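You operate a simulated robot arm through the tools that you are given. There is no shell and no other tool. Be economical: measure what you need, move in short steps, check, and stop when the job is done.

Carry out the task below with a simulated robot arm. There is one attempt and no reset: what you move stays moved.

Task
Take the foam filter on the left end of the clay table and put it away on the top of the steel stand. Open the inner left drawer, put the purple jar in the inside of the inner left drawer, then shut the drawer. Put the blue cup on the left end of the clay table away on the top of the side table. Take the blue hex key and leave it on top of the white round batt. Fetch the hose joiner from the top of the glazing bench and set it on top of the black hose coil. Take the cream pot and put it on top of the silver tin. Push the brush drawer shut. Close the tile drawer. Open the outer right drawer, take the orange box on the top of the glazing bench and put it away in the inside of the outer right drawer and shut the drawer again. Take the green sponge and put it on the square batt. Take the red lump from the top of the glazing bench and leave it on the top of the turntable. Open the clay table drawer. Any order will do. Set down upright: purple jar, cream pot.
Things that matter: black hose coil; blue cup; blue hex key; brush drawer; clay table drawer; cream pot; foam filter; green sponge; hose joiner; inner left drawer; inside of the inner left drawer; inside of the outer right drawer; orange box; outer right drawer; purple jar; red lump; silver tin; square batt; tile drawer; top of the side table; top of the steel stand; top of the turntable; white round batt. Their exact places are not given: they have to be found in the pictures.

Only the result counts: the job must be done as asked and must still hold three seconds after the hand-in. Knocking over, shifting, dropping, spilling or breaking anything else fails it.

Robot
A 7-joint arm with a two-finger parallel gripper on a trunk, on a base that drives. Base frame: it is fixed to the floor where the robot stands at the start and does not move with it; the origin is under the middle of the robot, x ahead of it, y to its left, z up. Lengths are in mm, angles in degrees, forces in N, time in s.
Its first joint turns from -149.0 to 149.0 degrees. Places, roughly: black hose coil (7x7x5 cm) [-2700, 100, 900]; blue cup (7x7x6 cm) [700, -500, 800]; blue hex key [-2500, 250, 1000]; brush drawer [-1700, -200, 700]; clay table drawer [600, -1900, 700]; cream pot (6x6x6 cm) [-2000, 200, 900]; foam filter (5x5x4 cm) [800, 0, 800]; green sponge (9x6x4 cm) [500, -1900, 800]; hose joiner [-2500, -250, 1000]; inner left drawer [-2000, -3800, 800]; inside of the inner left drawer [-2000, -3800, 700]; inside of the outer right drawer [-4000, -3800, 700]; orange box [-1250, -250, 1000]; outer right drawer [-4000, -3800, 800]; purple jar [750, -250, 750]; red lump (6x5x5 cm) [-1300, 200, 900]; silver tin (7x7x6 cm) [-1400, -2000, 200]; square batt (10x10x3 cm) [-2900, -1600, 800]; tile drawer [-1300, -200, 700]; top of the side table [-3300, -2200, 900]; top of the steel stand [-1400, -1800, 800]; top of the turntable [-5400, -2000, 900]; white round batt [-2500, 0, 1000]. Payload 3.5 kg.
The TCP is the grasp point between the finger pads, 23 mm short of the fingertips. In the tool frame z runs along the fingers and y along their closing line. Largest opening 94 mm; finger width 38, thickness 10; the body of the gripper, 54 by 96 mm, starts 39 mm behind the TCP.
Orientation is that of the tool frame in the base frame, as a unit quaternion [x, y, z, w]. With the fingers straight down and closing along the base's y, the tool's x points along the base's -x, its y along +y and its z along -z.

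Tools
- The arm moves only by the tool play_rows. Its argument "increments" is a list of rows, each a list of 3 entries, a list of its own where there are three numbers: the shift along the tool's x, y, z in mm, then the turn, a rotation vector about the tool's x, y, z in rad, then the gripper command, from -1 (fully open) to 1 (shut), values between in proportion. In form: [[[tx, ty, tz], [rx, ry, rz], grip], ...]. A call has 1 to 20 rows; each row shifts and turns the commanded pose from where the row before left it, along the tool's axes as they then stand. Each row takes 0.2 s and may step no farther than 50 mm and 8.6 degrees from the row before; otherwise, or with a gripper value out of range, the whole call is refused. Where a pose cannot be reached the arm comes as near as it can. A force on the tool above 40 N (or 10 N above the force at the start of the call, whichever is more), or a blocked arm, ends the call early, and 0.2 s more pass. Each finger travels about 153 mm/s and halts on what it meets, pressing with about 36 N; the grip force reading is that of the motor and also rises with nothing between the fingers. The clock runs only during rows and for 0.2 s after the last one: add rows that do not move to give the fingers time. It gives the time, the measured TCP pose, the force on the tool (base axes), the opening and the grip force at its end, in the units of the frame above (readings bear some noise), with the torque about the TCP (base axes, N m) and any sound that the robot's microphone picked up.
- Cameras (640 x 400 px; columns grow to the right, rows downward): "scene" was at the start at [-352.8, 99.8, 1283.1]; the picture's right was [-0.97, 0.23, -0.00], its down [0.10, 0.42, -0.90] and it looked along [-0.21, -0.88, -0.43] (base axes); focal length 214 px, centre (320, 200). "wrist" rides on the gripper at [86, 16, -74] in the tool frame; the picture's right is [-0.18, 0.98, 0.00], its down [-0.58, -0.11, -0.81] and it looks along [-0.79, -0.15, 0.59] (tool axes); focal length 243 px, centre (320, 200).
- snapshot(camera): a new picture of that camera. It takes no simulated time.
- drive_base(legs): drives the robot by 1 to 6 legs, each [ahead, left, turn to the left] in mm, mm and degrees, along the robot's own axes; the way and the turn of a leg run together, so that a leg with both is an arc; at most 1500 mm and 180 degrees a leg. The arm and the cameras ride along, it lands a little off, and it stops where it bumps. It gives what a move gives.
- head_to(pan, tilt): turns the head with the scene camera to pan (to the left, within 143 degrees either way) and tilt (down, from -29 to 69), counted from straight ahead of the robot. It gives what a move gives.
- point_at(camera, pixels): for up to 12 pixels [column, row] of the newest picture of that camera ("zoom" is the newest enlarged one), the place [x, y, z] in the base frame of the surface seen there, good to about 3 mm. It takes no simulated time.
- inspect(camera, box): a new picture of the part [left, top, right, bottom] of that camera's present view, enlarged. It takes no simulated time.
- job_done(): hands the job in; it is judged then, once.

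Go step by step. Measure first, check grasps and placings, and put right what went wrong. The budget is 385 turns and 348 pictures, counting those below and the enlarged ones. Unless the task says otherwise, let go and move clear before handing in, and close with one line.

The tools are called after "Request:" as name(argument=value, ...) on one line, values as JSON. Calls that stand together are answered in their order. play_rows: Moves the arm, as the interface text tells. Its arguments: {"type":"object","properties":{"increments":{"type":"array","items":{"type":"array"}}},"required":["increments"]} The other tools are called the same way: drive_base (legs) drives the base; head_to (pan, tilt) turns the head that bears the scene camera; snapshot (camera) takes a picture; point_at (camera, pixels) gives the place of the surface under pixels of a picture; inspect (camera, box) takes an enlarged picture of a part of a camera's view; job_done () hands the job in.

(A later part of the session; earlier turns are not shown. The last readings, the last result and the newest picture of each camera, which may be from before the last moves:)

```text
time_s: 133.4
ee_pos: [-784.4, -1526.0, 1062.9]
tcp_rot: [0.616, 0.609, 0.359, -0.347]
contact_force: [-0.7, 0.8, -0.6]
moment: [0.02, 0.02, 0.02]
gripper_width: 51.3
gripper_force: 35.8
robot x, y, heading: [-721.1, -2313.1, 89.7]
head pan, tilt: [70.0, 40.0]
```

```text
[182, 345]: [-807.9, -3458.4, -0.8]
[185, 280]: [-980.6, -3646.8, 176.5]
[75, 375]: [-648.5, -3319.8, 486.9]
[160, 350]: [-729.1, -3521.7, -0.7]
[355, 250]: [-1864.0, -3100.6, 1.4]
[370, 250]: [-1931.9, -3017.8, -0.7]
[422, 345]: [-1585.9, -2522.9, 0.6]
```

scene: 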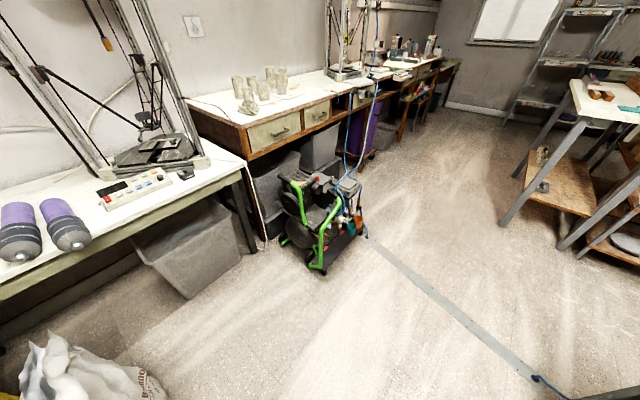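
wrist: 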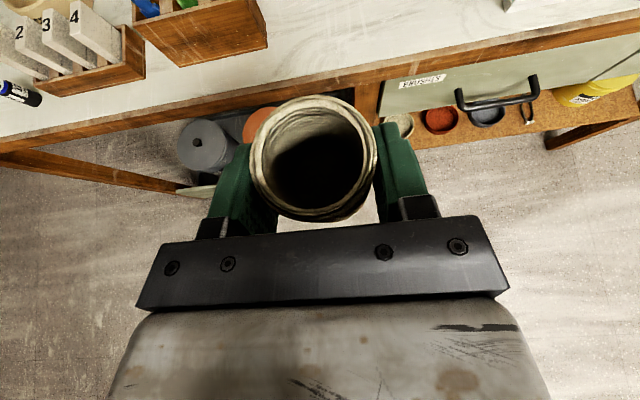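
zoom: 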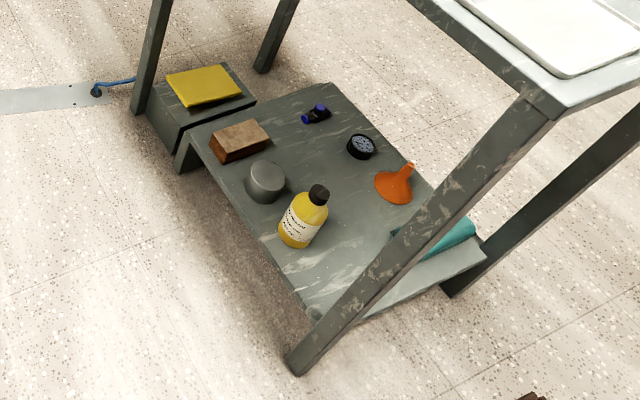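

Request:
point_at(camera="zoom", pixels=[[265, 172], [250, 175], [281, 175], [266, 184], [265, 163], [266, 200], [318, 190], [300, 240], [240, 130], [215, 150], [237, 160], [290, 370]])

Request:
snapshot(camera="scene")

Request:
point_at(camera="scene", pixels=[[75, 382], [180, 345], [180, 290], [130, 300], [420, 348], [380, 240], [300, 255]])

```text
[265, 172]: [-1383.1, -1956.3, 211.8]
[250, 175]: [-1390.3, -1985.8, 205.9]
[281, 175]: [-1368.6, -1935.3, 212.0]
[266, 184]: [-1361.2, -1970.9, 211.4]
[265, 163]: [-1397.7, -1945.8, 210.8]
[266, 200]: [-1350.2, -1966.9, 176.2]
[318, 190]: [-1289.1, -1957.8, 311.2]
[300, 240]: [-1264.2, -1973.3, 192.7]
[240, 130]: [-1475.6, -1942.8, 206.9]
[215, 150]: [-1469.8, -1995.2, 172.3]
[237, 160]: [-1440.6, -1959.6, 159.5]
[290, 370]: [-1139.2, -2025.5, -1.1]
```

```text
276 pictures are left
```

scene: 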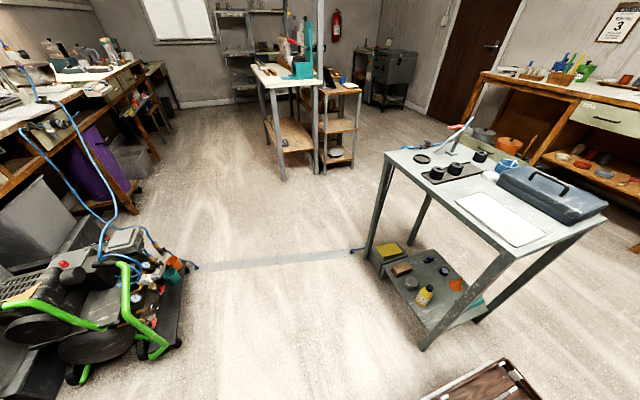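

```text
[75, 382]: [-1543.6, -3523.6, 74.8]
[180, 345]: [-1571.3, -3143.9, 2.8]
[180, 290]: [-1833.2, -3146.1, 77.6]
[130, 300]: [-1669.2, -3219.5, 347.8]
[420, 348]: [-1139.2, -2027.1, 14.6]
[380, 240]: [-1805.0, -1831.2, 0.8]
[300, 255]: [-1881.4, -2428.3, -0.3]
```

Tin centre ≈(-1382,-1959), top 212; the bottle stands 107 mm east of it. I'll lower the arm here in free space, then drive round to the south side.

Request:
play_rows(increments=[[[-39, 0, 13], [0, 0, 0], 1], [[-39, 0, 13], [0, 0, 0], 1], [[-39, 0, 13], [0, 0, 0], 1], [[-39, 0, 13], [0, 0, 0], 1], [[-39, 0, 13], [0, 0, 0], 1], [[-39, 0, 13], [0, 0, 0], 1], [[-39, 0, 13], [0, 0, 0], 1], [[-39, 0, 13], [0, 0, 0], 1], [[-39, 0, 13], [0, 0, 0], 1], [[-39, 0, 13], [0, 0, 0], 1], [[-39, 0, 13], [0, 0, 0], 1], [[-39, 0, 13], [0, 0, 0], 1], [[-39, 0, 13], [0, 0, 0], 1], [[-39, 0, 13], [0, 0, 0], 1], [[-39, 0, 13], [0, 0, 0], 1], [[-39, 0, 13], [0, 0, 0], 1]])

Request:
head_to(pan=15, tilt=40)

Request:
snapshot(camera="scene")

```text
time_s: 136.8
ee_pos: [-779.8, -1664.1, 419.4]
tcp_rot: [0.616, 0.609, 0.359, -0.347]
contact_force: [0.7, 0.5, -1.1]
moment: [-0.02, 0.02, -0.02]
gripper_width: 51.1
gripper_force: 36.3
robot x, y, heading: [-721.6, -2309.8, 89.7]
head pan, tilt: [70.0, 40.0]
```

```text
time_s: 138.1
ee_pos: [-780.6, -1662.9, 420.2]
tcp_rot: [0.616, 0.609, 0.358, -0.347]
contact_force: [0.5, 0.1, -0.5]
moment: [-0.04, 0.0, -0.02]
gripper_width: 51.4
gripper_force: 36.2
robot x, y, heading: [-719.7, -2311.2, 89.7]
head pan, tilt: [15.0, 40.0]
```

```text
275 pictures are left
```

scene: 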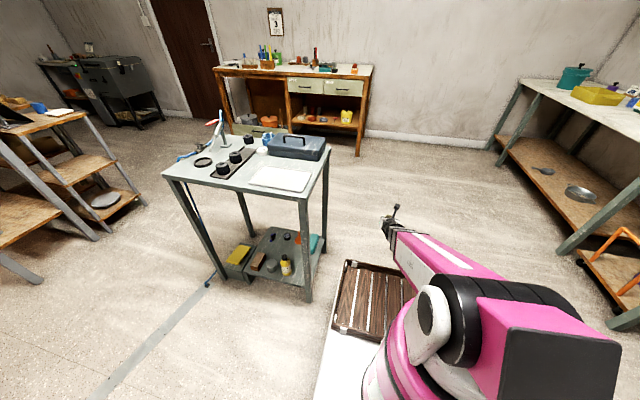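

Lower to z≈290, then drive diagonally round to the south of the stand.

Request:
play_rows(increments=[[[-41, 0, 15], [0, 0, 0], 1], [[-41, 0, 15], [0, 0, 0], 1], [[-41, 0, 15], [0, 0, 0], 1]])

Request:
drive_base(legs=[[-395, 300, 0]])

Request:
head_to(pan=20, tilt=50)

Request:
snapshot(camera="scene")

```text
time_s: 138.9
ee_pos: [-776.1, -1667.8, 301.2]
tcp_rot: [0.613, 0.605, 0.365, -0.354]
contact_force: [-0.3, -0.2, -0.6]
moment: [0.02, -0.02, -0.01]
gripper_width: 51.1
gripper_force: 36.5
robot x, y, heading: [-719.6, -2308.9, 89.6]
head pan, tilt: [15.0, 40.0]
```

```text
time_s: 141.8
ee_pos: [-1072.2, -2066.1, 291.4]
tcp_rot: [0.614, 0.609, 0.361, -0.35]
contact_force: [0.2, -0.4, -2.2]
moment: [0.0, 0.01, 0.02]
gripper_width: 51.3
gripper_force: 36.3
robot x, y, heading: [-1016.5, -2702.8, 90.1]
head pan, tilt: [15.0, 40.0]
```

```text
time_s: 142.5
ee_pos: [-1073.7, -2060.7, 300.4]
tcp_rot: [0.612, 0.607, 0.363, -0.354]
contact_force: [-0.1, -1.0, -1.3]
moment: [-0.03, -0.03, -0.01]
gripper_width: 51.3
gripper_force: 35.9
robot x, y, heading: [-1015.1, -2701.7, 90.0]
head pan, tilt: [20.0, 50.0]
```

```text
274 pictures are left
```

scene: 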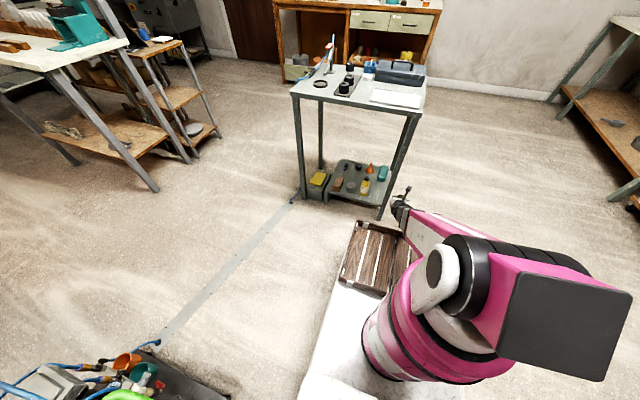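

TCP y is −2060, a bit close to the leg at −2027; back up 40 more, then go left 305.

Request:
drive_base(legs=[[-45, 0, 0], [0, 305, 0]])

Request:
snapshot(camera="wrist")

Request:
snapshot(camera="scene")

```text
time_s: 144.8
ee_pos: [-1323.5, -2096.1, 309.8]
tcp_rot: [0.607, 0.607, 0.365, -0.36]
contact_force: [0.7, -0.1, -1.2]
moment: [0.01, -0.05, -0.03]
gripper_width: 51.1
gripper_force: 35.9
robot x, y, heading: [-1260.5, -2744.6, 90.4]
head pan, tilt: [20.0, 50.0]
stopped in leg 2: the robot was blocked; the commanded pose is now the measured one
```

```text
273 pictures are left
```

wrist: 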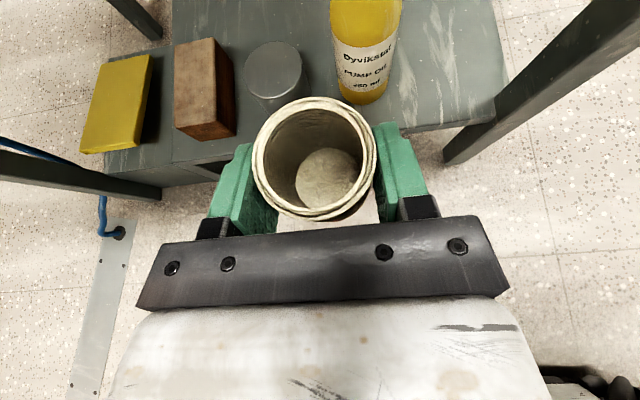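

```text
272 pictures are left
```

scene: 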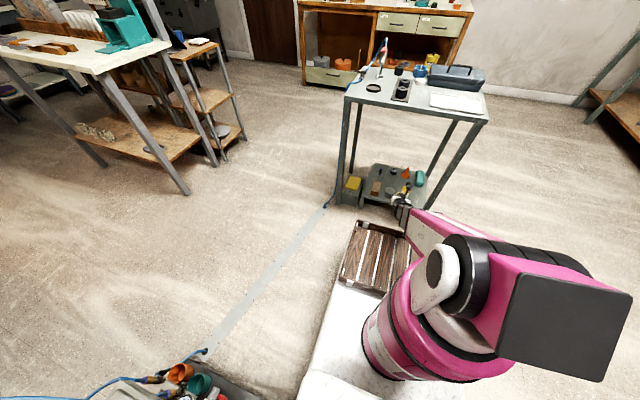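

The base touched the compressor corner. Ease off right, forward 55, then left again.

Request:
drive_base(legs=[[0, -10, 0], [60, 0, 0], [0, 72, 0]])

Request:
snapshot(camera="wrist")

```text
time_s: 146.8
ee_pos: [-1386.3, -2038.6, 309.8]
tcp_rot: [0.607, 0.608, 0.364, -0.359]
contact_force: [1.1, -0.6, -1.5]
moment: [-0.01, 0.01, 0.03]
gripper_width: 51.2
gripper_force: 36.1
robot x, y, heading: [-1319.4, -2684.6, 90.2]
head pan, tilt: [20.0, 50.0]
```

```text
271 pictures are left
```

wrist: 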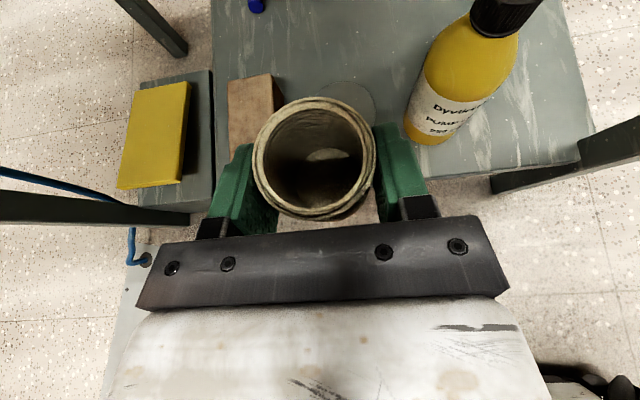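

The tin's rim shows at (350,95) behind the pot; measuring it and the pot rim.

Request:
point_at(camera="wrist", pixels=[[345, 88], [365, 95], [330, 90], [372, 112], [316, 105], [256, 160], [375, 165], [410, 130], [265, 95], [320, 180]])

```text
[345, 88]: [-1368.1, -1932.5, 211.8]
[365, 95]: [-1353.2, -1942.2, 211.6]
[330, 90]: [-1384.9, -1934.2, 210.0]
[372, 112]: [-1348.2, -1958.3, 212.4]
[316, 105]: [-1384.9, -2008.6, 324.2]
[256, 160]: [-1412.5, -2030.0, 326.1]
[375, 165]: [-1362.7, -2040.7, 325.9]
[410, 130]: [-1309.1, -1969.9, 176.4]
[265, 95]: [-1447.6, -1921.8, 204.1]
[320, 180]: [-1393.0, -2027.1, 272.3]
```

Tin centre (-1380,-1960); pot centre (-1387,-2034), bottom ≈56 mm above the tin. Moving in above it.

Request:
play_rows(increments=[[[12.3, 2.3, 21.4], [0, -0.026, 0], 1], [[12.3, 2.3, 21.4], [0, 0, 0], 1], [[12.3, 2.3, 21.4], [0, 0, 0], 1]])

Request:
snapshot(camera="wrist")

Request:
point_at(camera="wrist", pixels=[[256, 160], [375, 165], [316, 105], [320, 180]])

```text
time_s: 147.6
ee_pos: [-1378.5, -1964.9, 310.4]
tcp_rot: [0.611, 0.612, 0.357, -0.353]
contact_force: [0.7, -0.3, -1.1]
moment: [-0.01, 0.0, 0.0]
gripper_width: 51.1
gripper_force: 35.5
robot x, y, heading: [-1320.0, -2687.6, 90.6]
head pan, tilt: [20.0, 50.0]
```

```text
270 pictures are left
```

wrist: 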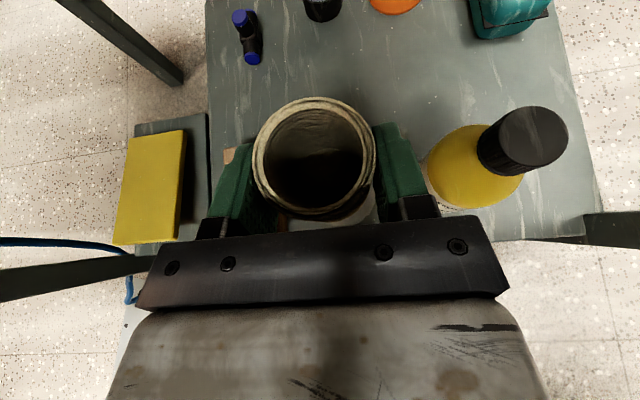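

```text
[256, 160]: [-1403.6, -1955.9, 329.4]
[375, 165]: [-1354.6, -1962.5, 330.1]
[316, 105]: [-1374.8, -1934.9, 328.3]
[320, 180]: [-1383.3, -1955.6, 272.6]
```

Pot centre matches the tin centre. Lower ~52 mm, then finer.

Request:
play_rows(increments=[[[-17.3, 0, 10], [0, 0, 0], 1], [[-13, 0, 7.5], [0, 0, 0], 1], [[-8.7, 0, 5], [0, 0, 0], 1], [[-4.3, 0, 2.5], [0, 0, 0], 1]])

Request:
snapshot(camera="wrist")

Request:
point_at(camera="wrist", pixels=[[256, 160], [375, 165], [316, 105], [320, 180]])

```text
time_s: 148.6
ee_pos: [-1380.0, -1963.4, 261.8]
tcp_rot: [0.611, 0.612, 0.357, -0.353]
contact_force: [-0.4, -1.1, -0.9]
moment: [-0.02, 0.01, 0.0]
gripper_width: 50.9
gripper_force: 35.9
robot x, y, heading: [-1317.8, -2683.0, 90.3]
head pan, tilt: [20.0, 50.0]
```

```text
269 pictures are left
```

wrist: 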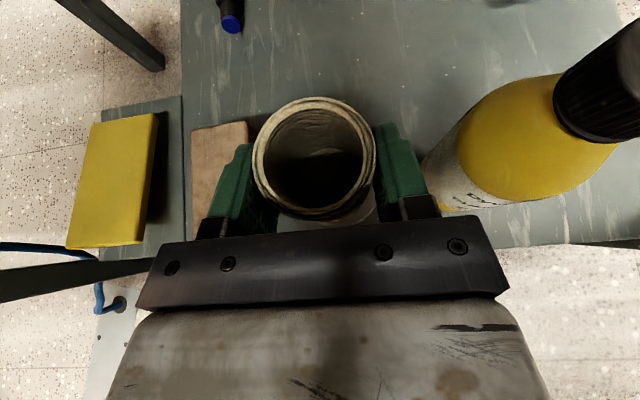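

```text
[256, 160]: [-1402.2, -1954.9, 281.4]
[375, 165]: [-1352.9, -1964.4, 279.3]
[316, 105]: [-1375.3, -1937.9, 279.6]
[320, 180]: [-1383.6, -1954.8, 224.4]
```

About 8 mm left. Lower in 3-mm rows watching the force.

Request:
play_rows(increments=[[[-2.6, 0, 1.5], [0, 0, 0], 1], [[-2.6, 0, 1.5], [0, 0, 0], 1], [[0, 0, 0], [0, 0, 0], 1]])

```text
time_s: 149.4
ee_pos: [-1379.0, -1965.2, 256.4]
tcp_rot: [0.612, 0.611, 0.358, -0.353]
contact_force: [-0.4, 0.2, -1.7]
moment: [-0.01, -0.02, 0.02]
gripper_width: 51.1
gripper_force: 36.1
robot x, y, heading: [-1322.6, -2684.5, 90.6]
head pan, tilt: [20.0, 50.0]
```

Request:
play_rows(increments=[[[-1.7, 0, 1], [0, 0, 0], 1], [[-1.7, 0, 1], [0, 0, 0], 1], [[0, 0, 0], [0, 0, 0], 1]])

```text
time_s: 150.2
ee_pos: [-1379.0, -1964.6, 254.7]
tcp_rot: [0.611, 0.61, 0.359, -0.354]
contact_force: [-4.9, -0.6, 22.8]
moment: [-0.23, 0.51, 0.0]
gripper_width: 51.3
gripper_force: 35.9
robot x, y, heading: [-1320.9, -2686.3, 90.3]
head pan, tilt: [20.0, 50.0]
```

Contact force 23 N: the pot is seated. Open slightly and withdraw along the tool.

Request:
play_rows(increments=[[[0, 0, 0], [0, 0, 0], 0.0], [[0, 0, 0], [0, 0, 0], -0.36], [[0, 0, 0], [0, 0, 0], -0.36], [[0, 0, -20], [0, 0, 0], -0.36], [[0, 0, -30], [0, 0, 0], -0.36], [[0, 0, -40], [0, 0, 0], -0.36], [[0, 0, -40], [0, 0, 0], -0.36]])

Request:
snapshot(camera="wrist")

```text
time_s: 151.8
ee_pos: [-1381.6, -2067.1, 328.6]
tcp_rot: [0.609, 0.608, 0.36, -0.359]
contact_force: [-0.4, 0.0, -0.4]
moment: [-0.03, -0.01, 0.04]
gripper_width: 64.1
gripper_force: 0.1
robot x, y, heading: [-1321.7, -2685.4, 90.5]
head pan, tilt: [20.0, 50.0]
```

```text
268 pictures are left
```

wrist: 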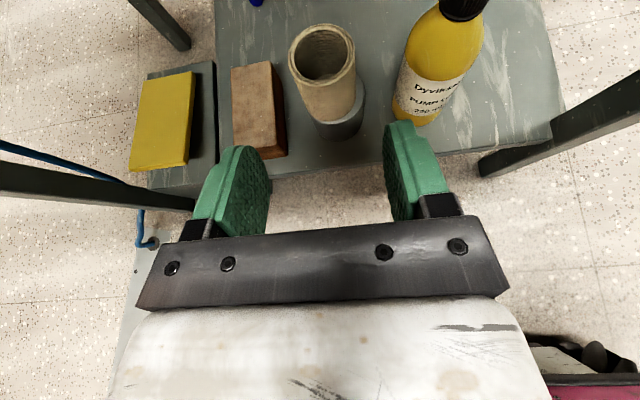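

Pot stands upright on the tin. Back off a little and raise the arm clear of the stand.

Request:
drive_base(legs=[[-25, 0, 0]])

Request:
play_rows(increments=[[[25, 0, -30], [0, 0, 0], -0.36], [[34, 0, -25], [0, 0, 0], -0.36], [[37, 0, -20], [0, 0, 0], -0.36], [[38, 0, -22], [0, 0, 0], -0.36], [[38, 0, -22], [0, 0, 0], -0.36], [[38, 0, -22], [0, 0, 0], -0.36], [[38, 0, -22], [0, 0, 0], -0.36], [[38, 0, -22], [0, 0, 0], -0.36], [[38, 0, -22], [0, 0, 0], -0.36], [[38, 0, -22], [0, 0, 0], -0.36], [[38, 0, -22], [0, 0, 0], -0.36], [[38, 0, -22], [0, 0, 0], -0.36], [[38, 0, -22], [0, 0, 0], -0.36]])

Request:
head_to(pan=120, tilt=40)

Request:
snapshot(camera="scene")

```text
time_s: 152.8
ee_pos: [-1379.1, -2085.5, 334.0]
tcp_rot: [0.608, 0.606, 0.364, -0.362]
contact_force: [-0.2, 0.6, -0.6]
moment: [-0.01, 0.01, 0.01]
gripper_width: 63.8
gripper_force: 0.0
robot x, y, heading: [-1318.3, -2706.3, 90.5]
head pan, tilt: [20.0, 50.0]
stopped in leg 1: the robot was blocked; the commanded pose is now the measured one
```

```text
time_s: 155.6
ee_pos: [-1388.9, -2074.5, 882.8]
tcp_rot: [0.608, 0.607, 0.363, -0.361]
contact_force: [1.1, -0.2, 0.3]
moment: [0.0, -0.04, -0.01]
gripper_width: 64.2
gripper_force: 0.1
out of reach, approached as far as the arm can: row 8, 9, 10, 11
robot x, y, heading: [-1320.4, -2708.5, 90.4]
head pan, tilt: [20.0, 50.0]
```

```text
time_s: 157.3
ee_pos: [-1389.2, -2075.4, 881.4]
tcp_rot: [0.608, 0.606, 0.364, -0.36]
contact_force: [-0.5, -0.1, -0.5]
moment: [-0.02, -0.02, 0.02]
gripper_width: 64.1
gripper_force: 0.2
robot x, y, heading: [-1320.9, -2707.1, 90.2]
head pan, tilt: [120.0, 40.0]
```

```text
267 pictures are left
```

scene: 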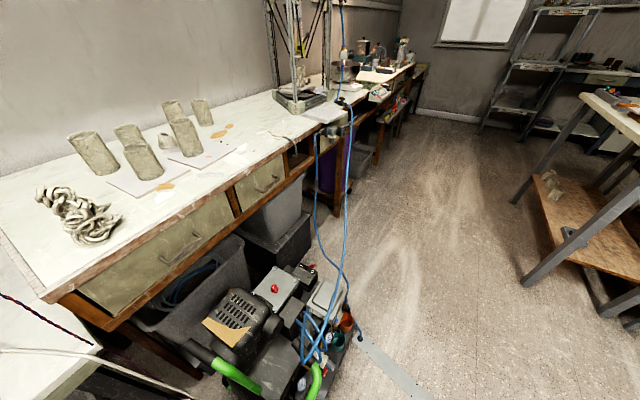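

The compressor stands in front of the counter. Measuring the two visible drawer fronts and the compressor.

Request:
point_at(camera="scene", pixels=[[180, 250], [150, 240], [100, 290], [225, 210], [268, 178], [240, 195], [310, 160], [350, 310], [215, 355], [270, 290], [365, 345], [290, 130]])

Request:
inspect(camera="scene", box=[240, 30, 440, 230])

```text
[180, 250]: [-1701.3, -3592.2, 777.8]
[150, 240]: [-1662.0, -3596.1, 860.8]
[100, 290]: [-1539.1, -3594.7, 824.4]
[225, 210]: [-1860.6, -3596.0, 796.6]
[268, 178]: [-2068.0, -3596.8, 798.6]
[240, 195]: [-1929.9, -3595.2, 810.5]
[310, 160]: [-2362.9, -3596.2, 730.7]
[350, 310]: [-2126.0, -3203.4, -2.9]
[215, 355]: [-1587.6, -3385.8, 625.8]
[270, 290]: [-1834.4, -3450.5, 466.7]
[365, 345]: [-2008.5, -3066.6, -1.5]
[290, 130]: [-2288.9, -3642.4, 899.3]
```

```text
2.00 times, centred on (340, 130) of scene
```

zoom: 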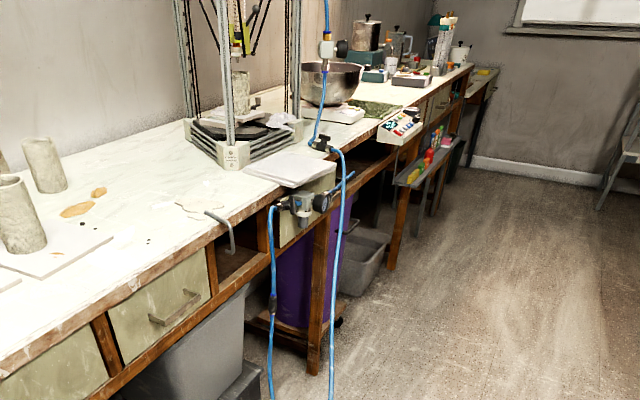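

Inner left drawer is the front at x≈-1870..-2080, z≈800, y -3596. I'll raise the arm, move to open floor at about (-2200,-2450), and turn to face it.

Request:
play_rows(increments=[[[39, 0, -4], [0, 0, 0], -0.36], [[39, 0, -4], [0, 0, 0], -0.36], [[39, 0, -4], [0, 0, 0], -0.36], [[39, 0, -4], [0, 0, 0], -0.36], [[39, 0, -4], [0, 0, 0], -0.36]])

Request:
drive_base(legs=[[70, 0, 0], [180, 880, 0]])

Request:
head_to(pan=60, tilt=35)

Request:
snapshot(camera="scene")

```text
time_s: 158.5
ee_pos: [-1388.8, -2000.5, 1065.1]
tcp_rot: [0.608, 0.606, 0.364, -0.36]
contact_force: [-0.1, -0.5, 0.4]
moment: [-0.04, 0.02, 0.01]
gripper_width: 63.9
gripper_force: 0.0
robot x, y, heading: [-1323.1, -2706.5, 90.7]
head pan, tilt: [120.0, 40.0]
```

```text
time_s: 163.8
ee_pos: [-2259.6, -1753.8, 1063.3]
tcp_rot: [0.61, 0.605, 0.365, -0.359]
contact_force: [-0.5, 0.1, 0.6]
moment: [-0.02, -0.01, -0.02]
gripper_width: 64.0
gripper_force: 0.0
robot x, y, heading: [-2194.0, -2459.6, 90.6]
head pan, tilt: [120.0, 40.0]
```

```text
time_s: 165.2
ee_pos: [-2259.0, -1754.7, 1064.6]
tcp_rot: [0.609, 0.606, 0.364, -0.36]
contact_force: [1.5, 0.1, -0.7]
moment: [0.01, 0.0, -0.02]
gripper_width: 63.9
gripper_force: 0.1
robot x, y, heading: [-2192.4, -2460.3, 90.2]
head pan, tilt: [60.0, 35.0]
```

```text
265 pictures are left
```

scene: 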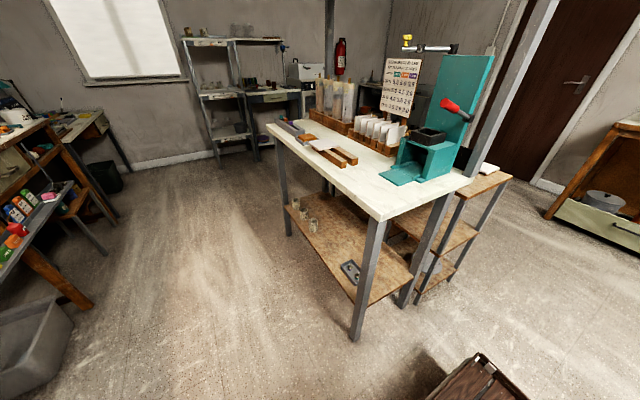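

Clear floor. Turning right 180° and look toward the counter drawers.

Request:
drive_base(legs=[[0, 0, -180]])

Request:
head_to(pan=5, tilt=35)

Request:
snapshot(camera="scene")

Request:
snapshot(camera="wrist")

```text
time_s: 172.8
ee_pos: [-2085.8, -3164.5, 1063.6]
tcp_rot: [0.623, -0.592, 0.37, 0.354]
contact_force: [-0.2, 0.2, -0.1]
moment: [0.01, -0.01, -0.04]
gripper_width: 63.9
gripper_force: 0.0
robot x, y, heading: [-2194.6, -2463.5, -86.5]
head pan, tilt: [60.0, 35.0]
```

```text
time_s: 174.0
ee_pos: [-2085.8, -3163.4, 1064.7]
tcp_rot: [0.623, -0.591, 0.37, 0.354]
contact_force: [0.5, 0.0, -0.2]
moment: [0.0, -0.02, 0.01]
gripper_width: 63.7
gripper_force: 0.1
robot x, y, heading: [-2188.0, -2464.2, -86.2]
head pan, tilt: [5.0, 35.0]
```

```text
264 pictures are left
```

scene: 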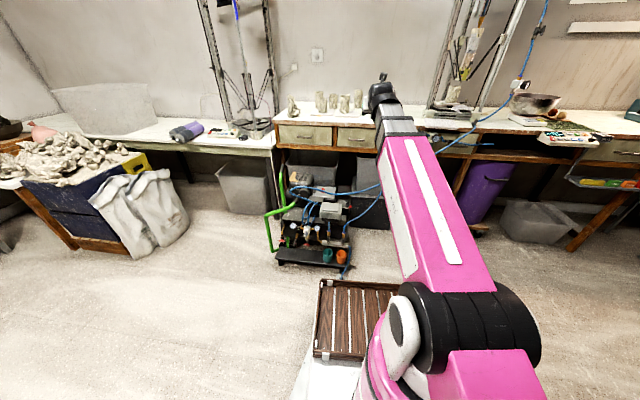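

```text
263 pictures are left
```

wrist: 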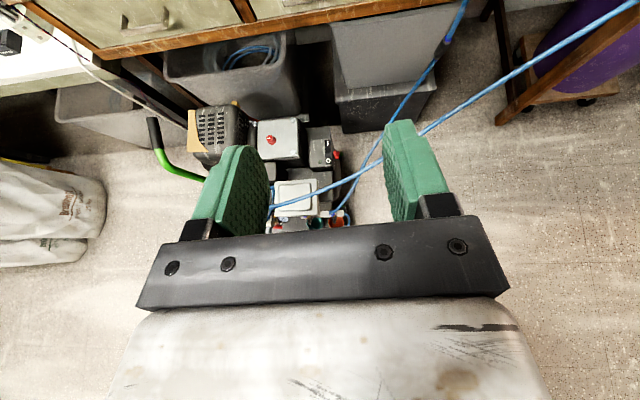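

Align heading, then move near: robot to about (-2080,-2580).

Request:
drive_base(legs=[[0, 0, -3.8], [120, 105, 0]])

Request:
snapshot(camera="wrist")

Request:
head_to(pan=20, tilt=40)

Request:
snapshot(camera="scene")

```text
time_s: 175.9
ee_pos: [-2032.9, -3290.2, 1063.0]
tcp_rot: [-0.601, 0.614, -0.357, -0.367]
contact_force: [0.4, -1.3, 0.5]
moment: [-0.01, 0.01, 0.04]
gripper_width: 63.8
gripper_force: 0.1
robot x, y, heading: [-2088.2, -2579.7, -90.6]
head pan, tilt: [5.0, 35.0]
```

```text
262 pictures are left
```

wrist: 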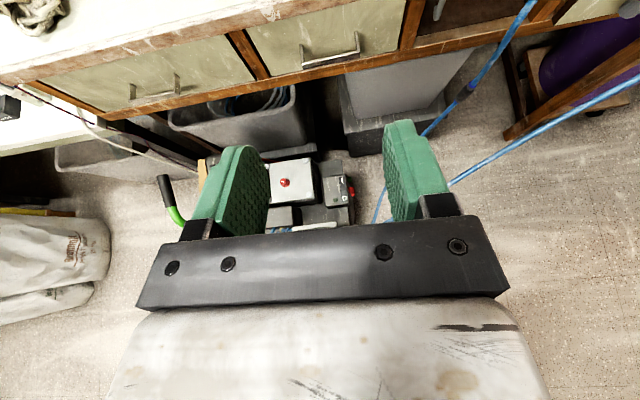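

```text
time_s: 176.6
ee_pos: [-2033.8, -3290.8, 1063.6]
tcp_rot: [-0.601, 0.613, -0.358, -0.367]
contact_force: [0.3, -0.1, 0.1]
moment: [0.03, -0.01, -0.02]
gripper_width: 63.9
gripper_force: 0.0
robot x, y, heading: [-2089.9, -2582.4, -90.6]
head pan, tilt: [20.0, 40.0]
```

```text
261 pictures are left
```

scene: 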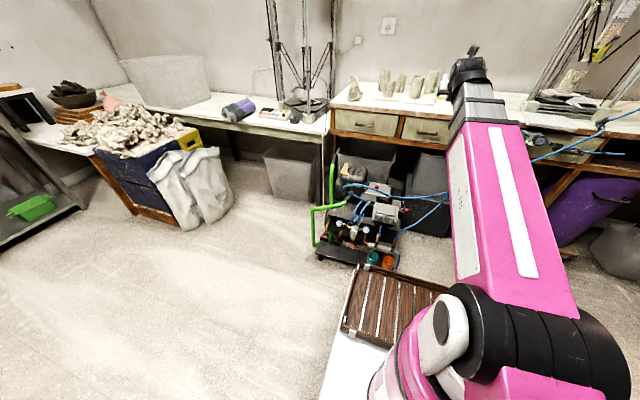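

Now the drawer and its handle are visible in the wrist view around (330,50). Measuring.

Request:
point_at(camera="wrist", pixels=[[330, 55], [305, 62], [356, 47], [303, 46], [358, 36], [330, 20], [270, 60], [400, 20], [415, 130], [490, 50], [345, 190], [290, 8]])

Request:
inspect(camera="wrist", box=[220, 0, 460, 150])

```text
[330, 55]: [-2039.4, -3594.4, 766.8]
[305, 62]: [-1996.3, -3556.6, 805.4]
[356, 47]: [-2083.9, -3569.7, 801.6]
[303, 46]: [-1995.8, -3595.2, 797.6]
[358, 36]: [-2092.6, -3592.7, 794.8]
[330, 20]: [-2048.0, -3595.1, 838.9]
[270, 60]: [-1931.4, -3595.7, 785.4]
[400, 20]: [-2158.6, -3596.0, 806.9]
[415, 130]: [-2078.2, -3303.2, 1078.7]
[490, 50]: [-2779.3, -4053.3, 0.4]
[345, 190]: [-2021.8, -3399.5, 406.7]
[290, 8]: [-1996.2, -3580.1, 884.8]
```

```text
2.67 times, centred on (340, 75) of wrist
```

zoom: 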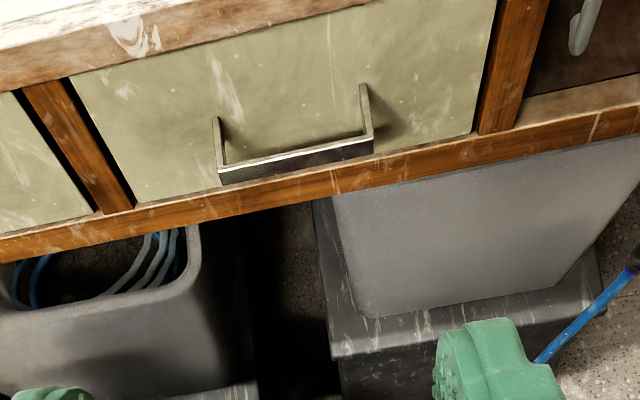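

Handle bar: x −1996..−2088, y≈-3560, z≈803. I'll level the tool and roll it 90° so the fingers close vertically, with gripper opened.

Request:
play_rows(increments=[[[0, 0, 0], [0, 0.131, 0], -0.36], [[0, 0, 0], [0, 0.131, 0], -0.36], [[0, 0, 0], [0, 0.131, 0], -0.36], [[0, 0, 0], [0, 0.131, 0], -0.36], [[0, 0, 0], [0, 0, 0.143], -0.36], [[0, 0, 0], [0, 0, 0.143], -0.36], [[0, 0, 0], [0, 0, 0.143], -0.36], [[0, 0, 0], [0, 0, 0.143], -0.36], [[0, 0, 0], [0, 0, 0.143], -0.36], [[0, 0, 0], [0, 0, 0.143], -0.36], [[0, 0, 0], [0, 0, 0.143], -0.36], [[0, 0, 0], [0, 0, 0.143], -0.36], [[0, 0, 0], [0, 0, 0.143], -0.36], [[0, 0, 0], [0, 0, 0.143], -0.36], [[0, 0, 0], [0, 0, 0.143], -0.36]])

Request:
snapshot(camera="wrist")

```text
time_s: 179.8
ee_pos: [-2033.2, -3291.2, 1064.5]
tcp_rot: [-0.009, -0.697, 0.717, 0.007]
contact_force: [-0.6, 0.3, -0.1]
moment: [0.01, 0.01, 0.01]
gripper_width: 63.7
gripper_force: 0.1
robot x, y, heading: [-2089.4, -2584.0, -90.6]
head pan, tilt: [20.0, 40.0]
```

```text
259 pictures are left
```

wrist: 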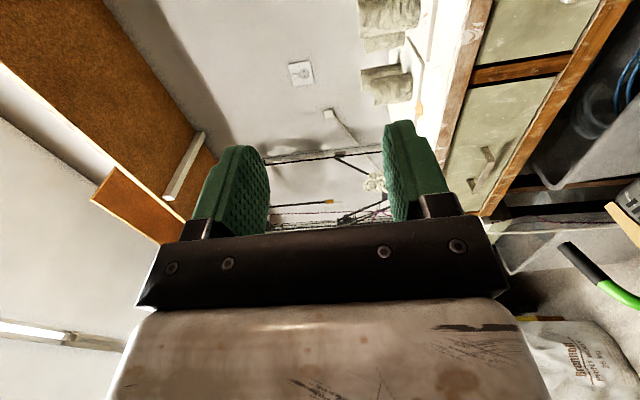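

Fingers now close vertically. Lower to z 803 then approach the handle.

Request:
play_rows(increments=[[[2, 43, 0], [0, 0, 0], -0.36], [[2, 43, 0], [0, 0, 0], -0.36], [[2, 44, 0], [0, 0, 0], -0.36], [[2, 44, 0], [0, 0, 0], -0.36], [[1, 44, 0], [0, 0, 0], -0.36], [[0, 43, 0], [0, 0, 0], -0.36], [[0, 0, 45], [0, 0, 0], -0.36], [[0, 0, 45], [0, 0, 0], -0.36], [[0, 0, 45], [0, 0, 0], -0.36], [[0, 0, 45], [0, 0, 0], -0.36]])

Request:
snapshot(camera="wrist")

Request:
head_to(pan=0, tilt=35)

Request:
snapshot(camera="scene")

```text
time_s: 182.0
ee_pos: [-2047.3, -3480.0, 809.5]
tcp_rot: [-0.008, -0.697, 0.717, 0.009]
contact_force: [0.5, 0.4, -0.4]
moment: [0.0, 0.0, -0.01]
gripper_width: 63.8
gripper_force: 0.1
robot x, y, heading: [-2089.7, -2582.8, -90.3]
head pan, tilt: [20.0, 40.0]
```

```text
258 pictures are left
```

wrist: 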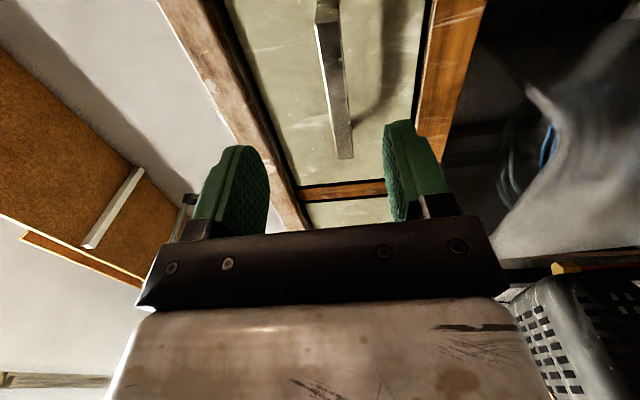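

```text
time_s: 182.9
ee_pos: [-2047.7, -3479.3, 809.5]
tcp_rot: [-0.007, -0.697, 0.717, 0.009]
contact_force: [0.2, 0.3, 0.2]
moment: [0.04, 0.04, 0.0]
gripper_width: 64.0
gripper_force: 0.2
robot x, y, heading: [-2089.2, -2581.7, -90.7]
head pan, tilt: [0.0, 35.0]
```

```text
257 pictures are left
```

scene: 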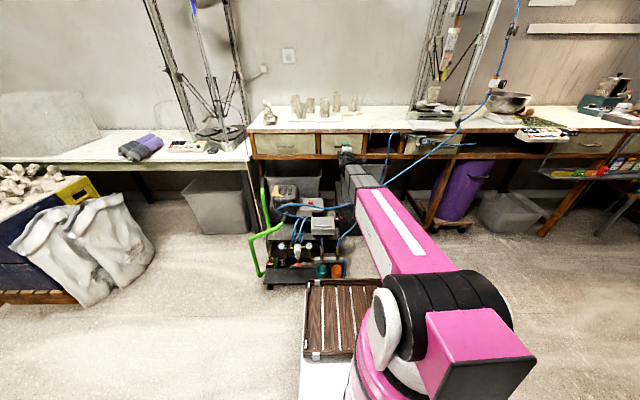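

The bar (335,100) lies between the open fingers. Advance 75 mm and close.

Request:
play_rows(increments=[[[0, 6, 35], [0, 0, 0], -0.36], [[0, 0, 38], [0, 0, 0], -0.36], [[0, 0, 0], [0, 0, 0], 0.5], [[0, 0, 0], [0, 0, 0], 1], [[0, 0, 0], [0, 0, 0], 1]])

Request:
snapshot(camera="wrist")

```text
time_s: 184.1
ee_pos: [-2047.3, -3552.9, 799.3]
tcp_rot: [-0.006, -0.701, 0.713, 0.007]
contact_force: [0.5, 0.4, -4.9]
moment: [0.15, -0.03, -0.55]
gripper_width: 13.9
gripper_force: 44.8
robot x, y, heading: [-2089.1, -2580.9, -90.4]
head pan, tilt: [0.0, 35.0]
stopped in row 5: the force on the tool passed its limit at 42 N (the readings are from after the stop); the commanded pose is now the measured one
```

```text
256 pictures are left
```

wrist: 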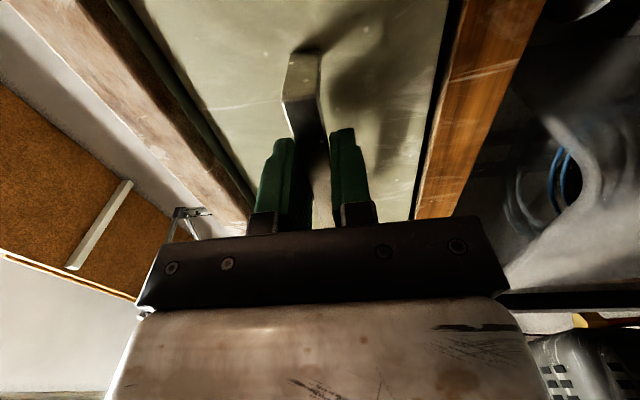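

Bar gripped (13.9 mm). Pull out slowly.

Request:
play_rows(increments=[[[0, 0, -15], [0, 0, 0], 1], [[0, 0, -20], [0, 0, 0], 1], [[0, 0, -20], [0, 0, 0], 1], [[0, 0, -20], [0, 0, 0], 1], [[0, 0, -20], [0, 0, 0], 1], [[0, 0, -20], [0, 0, 0], 1], [[0, 0, -20], [0, 0, 0], 1], [[0, 0, -20], [0, 0, 0], 1], [[0, 0, -20], [0, 0, 0], 1], [[0, 0, -20], [0, 0, 0], 1], [[0, 0, -20], [0, 0, 0], 1]])

Request:
snapshot(camera="scene")

```text
time_s: 186.1
ee_pos: [-2046.0, -3383.3, 800.0]
tcp_rot: [-0.009, -0.697, 0.717, 0.01]
contact_force: [-4.3, 2.5, 4.7]
moment: [0.11, -0.15, 0.62]
gripper_width: 14.0
gripper_force: 45.3
robot x, y, heading: [-2089.3, -2580.7, -90.6]
head pan, tilt: [0.0, 35.0]
stopped in row 9: the force on the tool passed its limit at 42 N (the readings are from after the stop); the commanded pose is now the measured one
```

```text
255 pictures are left
```

scene: 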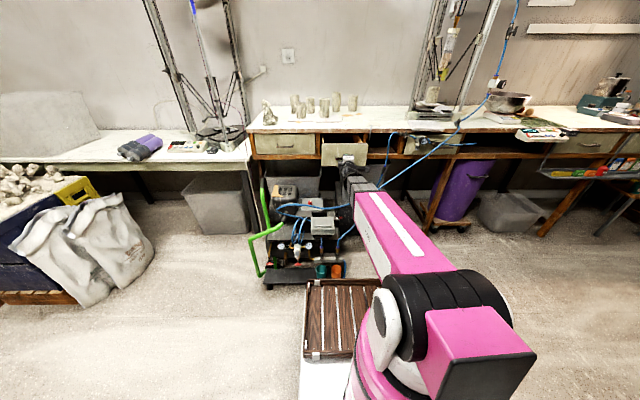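

Drawer opened 170 mm, then resisted. Try a little more to see if it's the end stop.

Request:
play_rows(increments=[[[0, 0, -8], [0, 0, 0], 1], [[0, 0, -10], [0, 0, 0], 1]])

Request:
inspect(camera="scene", box=[260, 90, 460, 240])

```text
time_s: 186.7
ee_pos: [-2047.6, -3364.8, 800.0]
tcp_rot: [-0.009, -0.695, 0.719, 0.009]
contact_force: [-9.8, 0.2, 28.4]
moment: [0.02, -0.32, 1.14]
gripper_width: 13.8
gripper_force: 45.0
robot x, y, heading: [-2090.1, -2584.5, -90.6]
head pan, tilt: [0.0, 35.0]
```

```text
2.67 times, centred on (360, 165) of scene
```

zoom: 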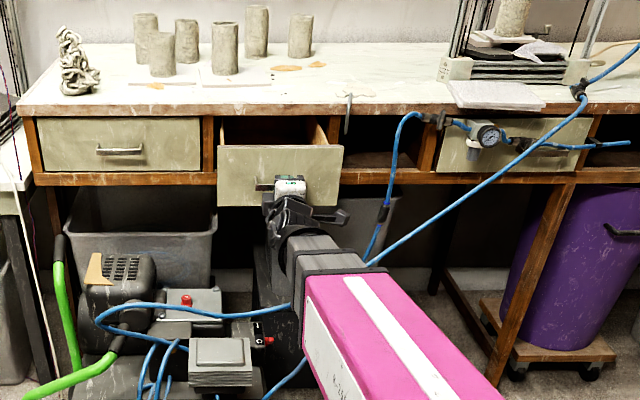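

Opened about 188 mm now. Pull a bit more for access.

Request:
play_rows(increments=[[[0, 0, -10], [0, 0, 0], 1], [[0, 0, -10], [0, 0, 0], 1], [[0, 0, -10], [0, 0, 0], 1], [[0, 0, -10], [0, 0, 0], 1], [[0, 0, -10], [0, 0, 0], 1]])

```text
time_s: 187.1
ee_pos: [-2047.9, -3358.3, 800.0]
tcp_rot: [-0.01, -0.695, 0.719, 0.009]
contact_force: [-3.0, 1.1, 6.3]
moment: [0.23, -0.04, 1.04]
gripper_width: 14.2
gripper_force: 45.1
robot x, y, heading: [-2092.2, -2583.0, -90.5]
head pan, tilt: [0.0, 35.0]
stopped in row 1: the force on the tool passed its limit at 43 N (the readings are from after the stop); the commanded pose is now the measured one
```

It is at about 195 mm, likely the stop. Release and back off.

Request:
play_rows(increments=[[[0, 0, 0], [0, 0, 0], 0.5], [[0, 0, 0], [0, 0, 0], -0.3], [[0, 0, 0], [0, 0, 0], -0.3], [[0, 0, -40], [0, 0, 0], -0.3], [[0, 0, -40], [0, 0, 0], -0.3], [[0, -30, -30], [0, 0, 0], -0.3], [[0, -45, 0], [0, 0, 0], -0.3], [[0, -45, 0], [0, 0, 0], -0.3], [[0, -45, 0], [0, 0, 0], -0.3], [[0, -45, 0], [0, 0, 0], -0.3]])

Request:
inspect(camera="scene", box=[240, 80, 480, 260])

```text
time_s: 189.2
ee_pos: [-2043.1, -3240.6, 1006.0]
tcp_rot: [-0.008, -0.694, 0.72, 0.013]
contact_force: [0.1, -0.2, -0.2]
moment: [-0.05, 0.0, -0.04]
gripper_width: 61.1
gripper_force: 0.1
robot x, y, heading: [-2093.0, -2581.4, -90.6]
head pan, tilt: [0.0, 35.0]
```

```text
2.22 times, centred on (360, 170) of scene
```

zoom: 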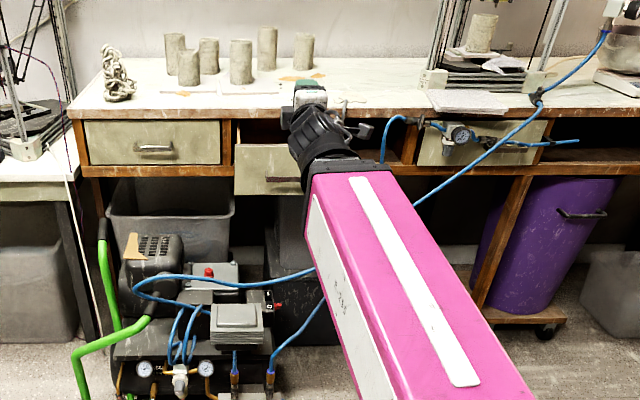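

The drawer is open. With the empty hand I'll next open the clay table drawer: back off, turn to heading 0 and drive east.

Request:
drive_base(legs=[[-110, 0, 0], [0, 0, 90], [1450, 0, 0]])

Request:
snapshot(camera="scene")

```text
time_s: 201.1
ee_pos: [1.2, -2404.7, 1004.0]
tcp_rot: [0.486, -0.497, 0.514, -0.504]
contact_force: [-0.4, 0.1, -0.2]
moment: [-0.01, -0.01, -0.05]
gripper_width: 61.2
gripper_force: 0.0
robot x, y, heading: [-655.6, -2455.5, -0.0]
head pan, tilt: [0.0, 35.0]
```

```text
252 pictures are left
```

scene: 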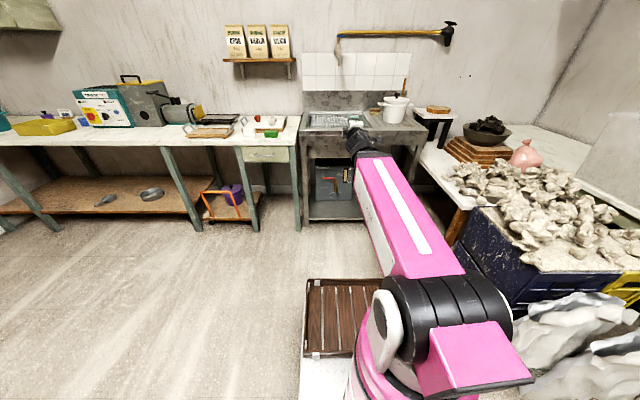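

The drawer front is at (268,155), the green sponge at (271,133). Move left 560 and measure.

Request:
drive_base(legs=[[0, 500, 0]])

Request:
snapshot(camera="scene")

Request:
inspect(camera="scene", box=[260, 80, 460, 220])

```text
time_s: 204.0
ee_pos: [2.9, -1903.9, 1005.2]
tcp_rot: [0.486, -0.497, 0.514, -0.503]
contact_force: [1.1, -0.1, 0.4]
moment: [-0.01, 0.02, -0.01]
gripper_width: 61.2
gripper_force: 0.0
robot x, y, heading: [-654.0, -1953.0, -0.3]
head pan, tilt: [0.0, 35.0]
```

```text
251 pictures are left
```

scene: 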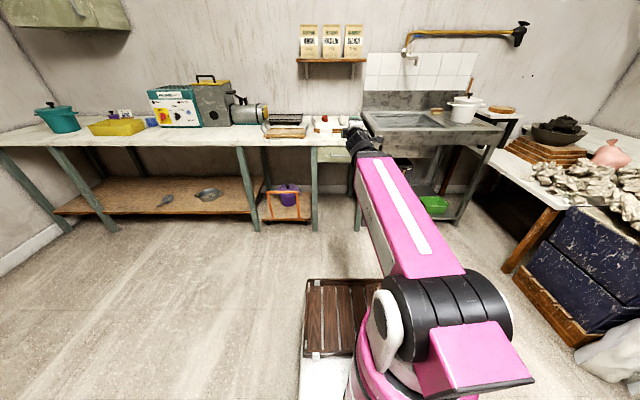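

```text
2.86 times, centred on (360, 150) of scene
```

zoom: 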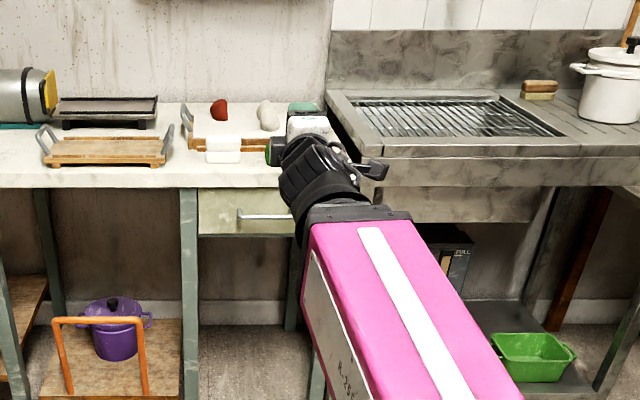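

Request:
point_at(camera="zoom", pixels=[[260, 215], [240, 213], [282, 217], [205, 210], [190, 200], [230, 195], [220, 142], [240, 227], [110, 165], [268, 155], [130, 150]])

```text
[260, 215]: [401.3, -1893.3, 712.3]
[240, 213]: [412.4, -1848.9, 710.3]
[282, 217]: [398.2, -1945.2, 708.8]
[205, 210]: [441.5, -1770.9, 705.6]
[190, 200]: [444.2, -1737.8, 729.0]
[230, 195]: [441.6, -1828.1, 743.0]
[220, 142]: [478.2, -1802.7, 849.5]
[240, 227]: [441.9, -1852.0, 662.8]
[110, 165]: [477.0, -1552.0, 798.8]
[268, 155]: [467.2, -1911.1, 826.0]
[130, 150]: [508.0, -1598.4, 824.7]
```

Handle: x≈400, z≈711, y −1848..−1960. Drive 170 ahead, lower to z 711 and approach.

Request:
drive_base(legs=[[170, 0, 0.3]])

Request:
play_rows(increments=[[[0, 42, 0], [0, 0, 0], -0.3], [[0, 42, 0], [0, 0, 0], -0.3], [[0, 42, 0], [0, 0, 0], -0.3], [[0, 42, 0], [0, 0, 0], -0.3], [[0, 42, 0], [0, 0, 0], -0.3], [[0, 42, 0], [0, 0, 0], -0.3], [[0, 41, 0], [0, 0, 0], -0.3], [[0, 0, 45], [0, 0, 0], -0.3], [[0, 0, 45], [0, 0, 0], -0.3]])

Request:
snapshot(camera="wrist")

Request:
snapshot(camera="scene")

```text
time_s: 205.5
ee_pos: [169.8, -1898.7, 1004.7]
tcp_rot: [0.488, -0.494, 0.512, -0.505]
contact_force: [-0.5, 0.5, 0.4]
moment: [0.02, -0.01, 0.01]
gripper_width: 61.2
gripper_force: 0.1
robot x, y, heading: [-488.7, -1956.2, 0.3]
head pan, tilt: [0.0, 35.0]
```

```text
time_s: 207.5
ee_pos: [271.0, -1901.8, 716.6]
tcp_rot: [0.488, -0.495, 0.512, -0.506]
contact_force: [-0.1, -0.4, 0.8]
moment: [0.0, 0.02, 0.01]
gripper_width: 61.3
gripper_force: 0.1
robot x, y, heading: [-484.8, -1955.5, 0.3]
head pan, tilt: [0.0, 35.0]
```

```text
249 pictures are left
```

wrist: 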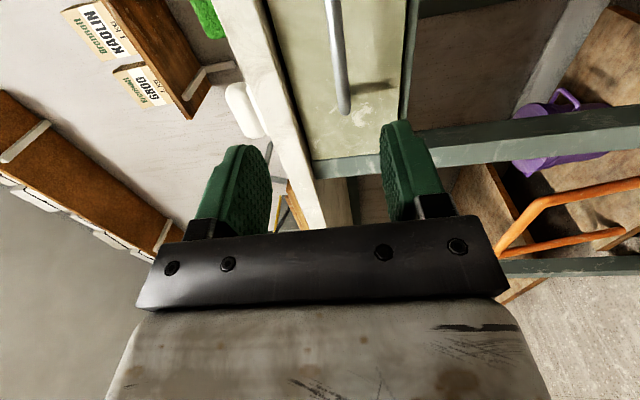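

```text
248 pictures are left
```

scene: 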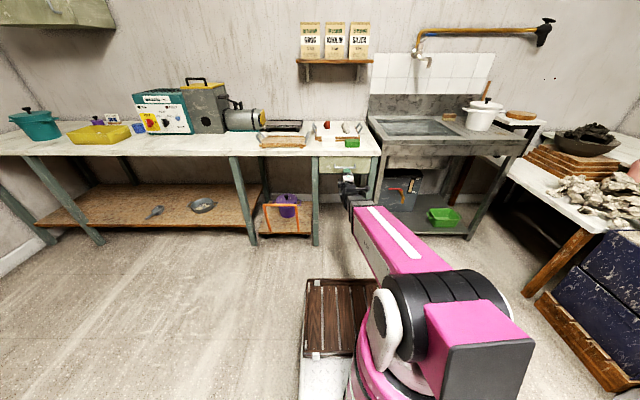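

Request:
point_at(camera="wrist", pixels=[[340, 60], [344, 110], [338, 20], [370, 40]])

```text
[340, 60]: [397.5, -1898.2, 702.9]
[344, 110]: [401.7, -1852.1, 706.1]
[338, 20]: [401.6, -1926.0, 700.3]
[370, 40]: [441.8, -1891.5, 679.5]
```

Bar at x≈400, z≈705. Lower 11, advance 127, close, then pull.

Request:
play_rows(increments=[[[0, 11, 40], [0, 0, 0], -0.3], [[0, 0, 45], [0, 0, 0], -0.3], [[0, 0, 38], [0, 0, 0], -0.3], [[0, 0, 0], [0, 0, 0], 0.4], [[0, 0, 0], [0, 0, 0], 1], [[0, 0, 0], [0, 0, 0], 1]])

```text
time_s: 208.7
ee_pos: [394.6, -1901.8, 704.7]
tcp_rot: [0.493, -0.499, 0.507, -0.501]
contact_force: [0.3, -0.1, -6.0]
moment: [-0.04, 0.09, -0.23]
gripper_width: 11.5
gripper_force: 45.0
robot x, y, heading: [-489.5, -1953.7, 0.3]
head pan, tilt: [0.0, 35.0]
stopped in row 5: the force on the tool passed its limit at 42 N (the readings are from after the stop); the commanded pose is now the measured one
```

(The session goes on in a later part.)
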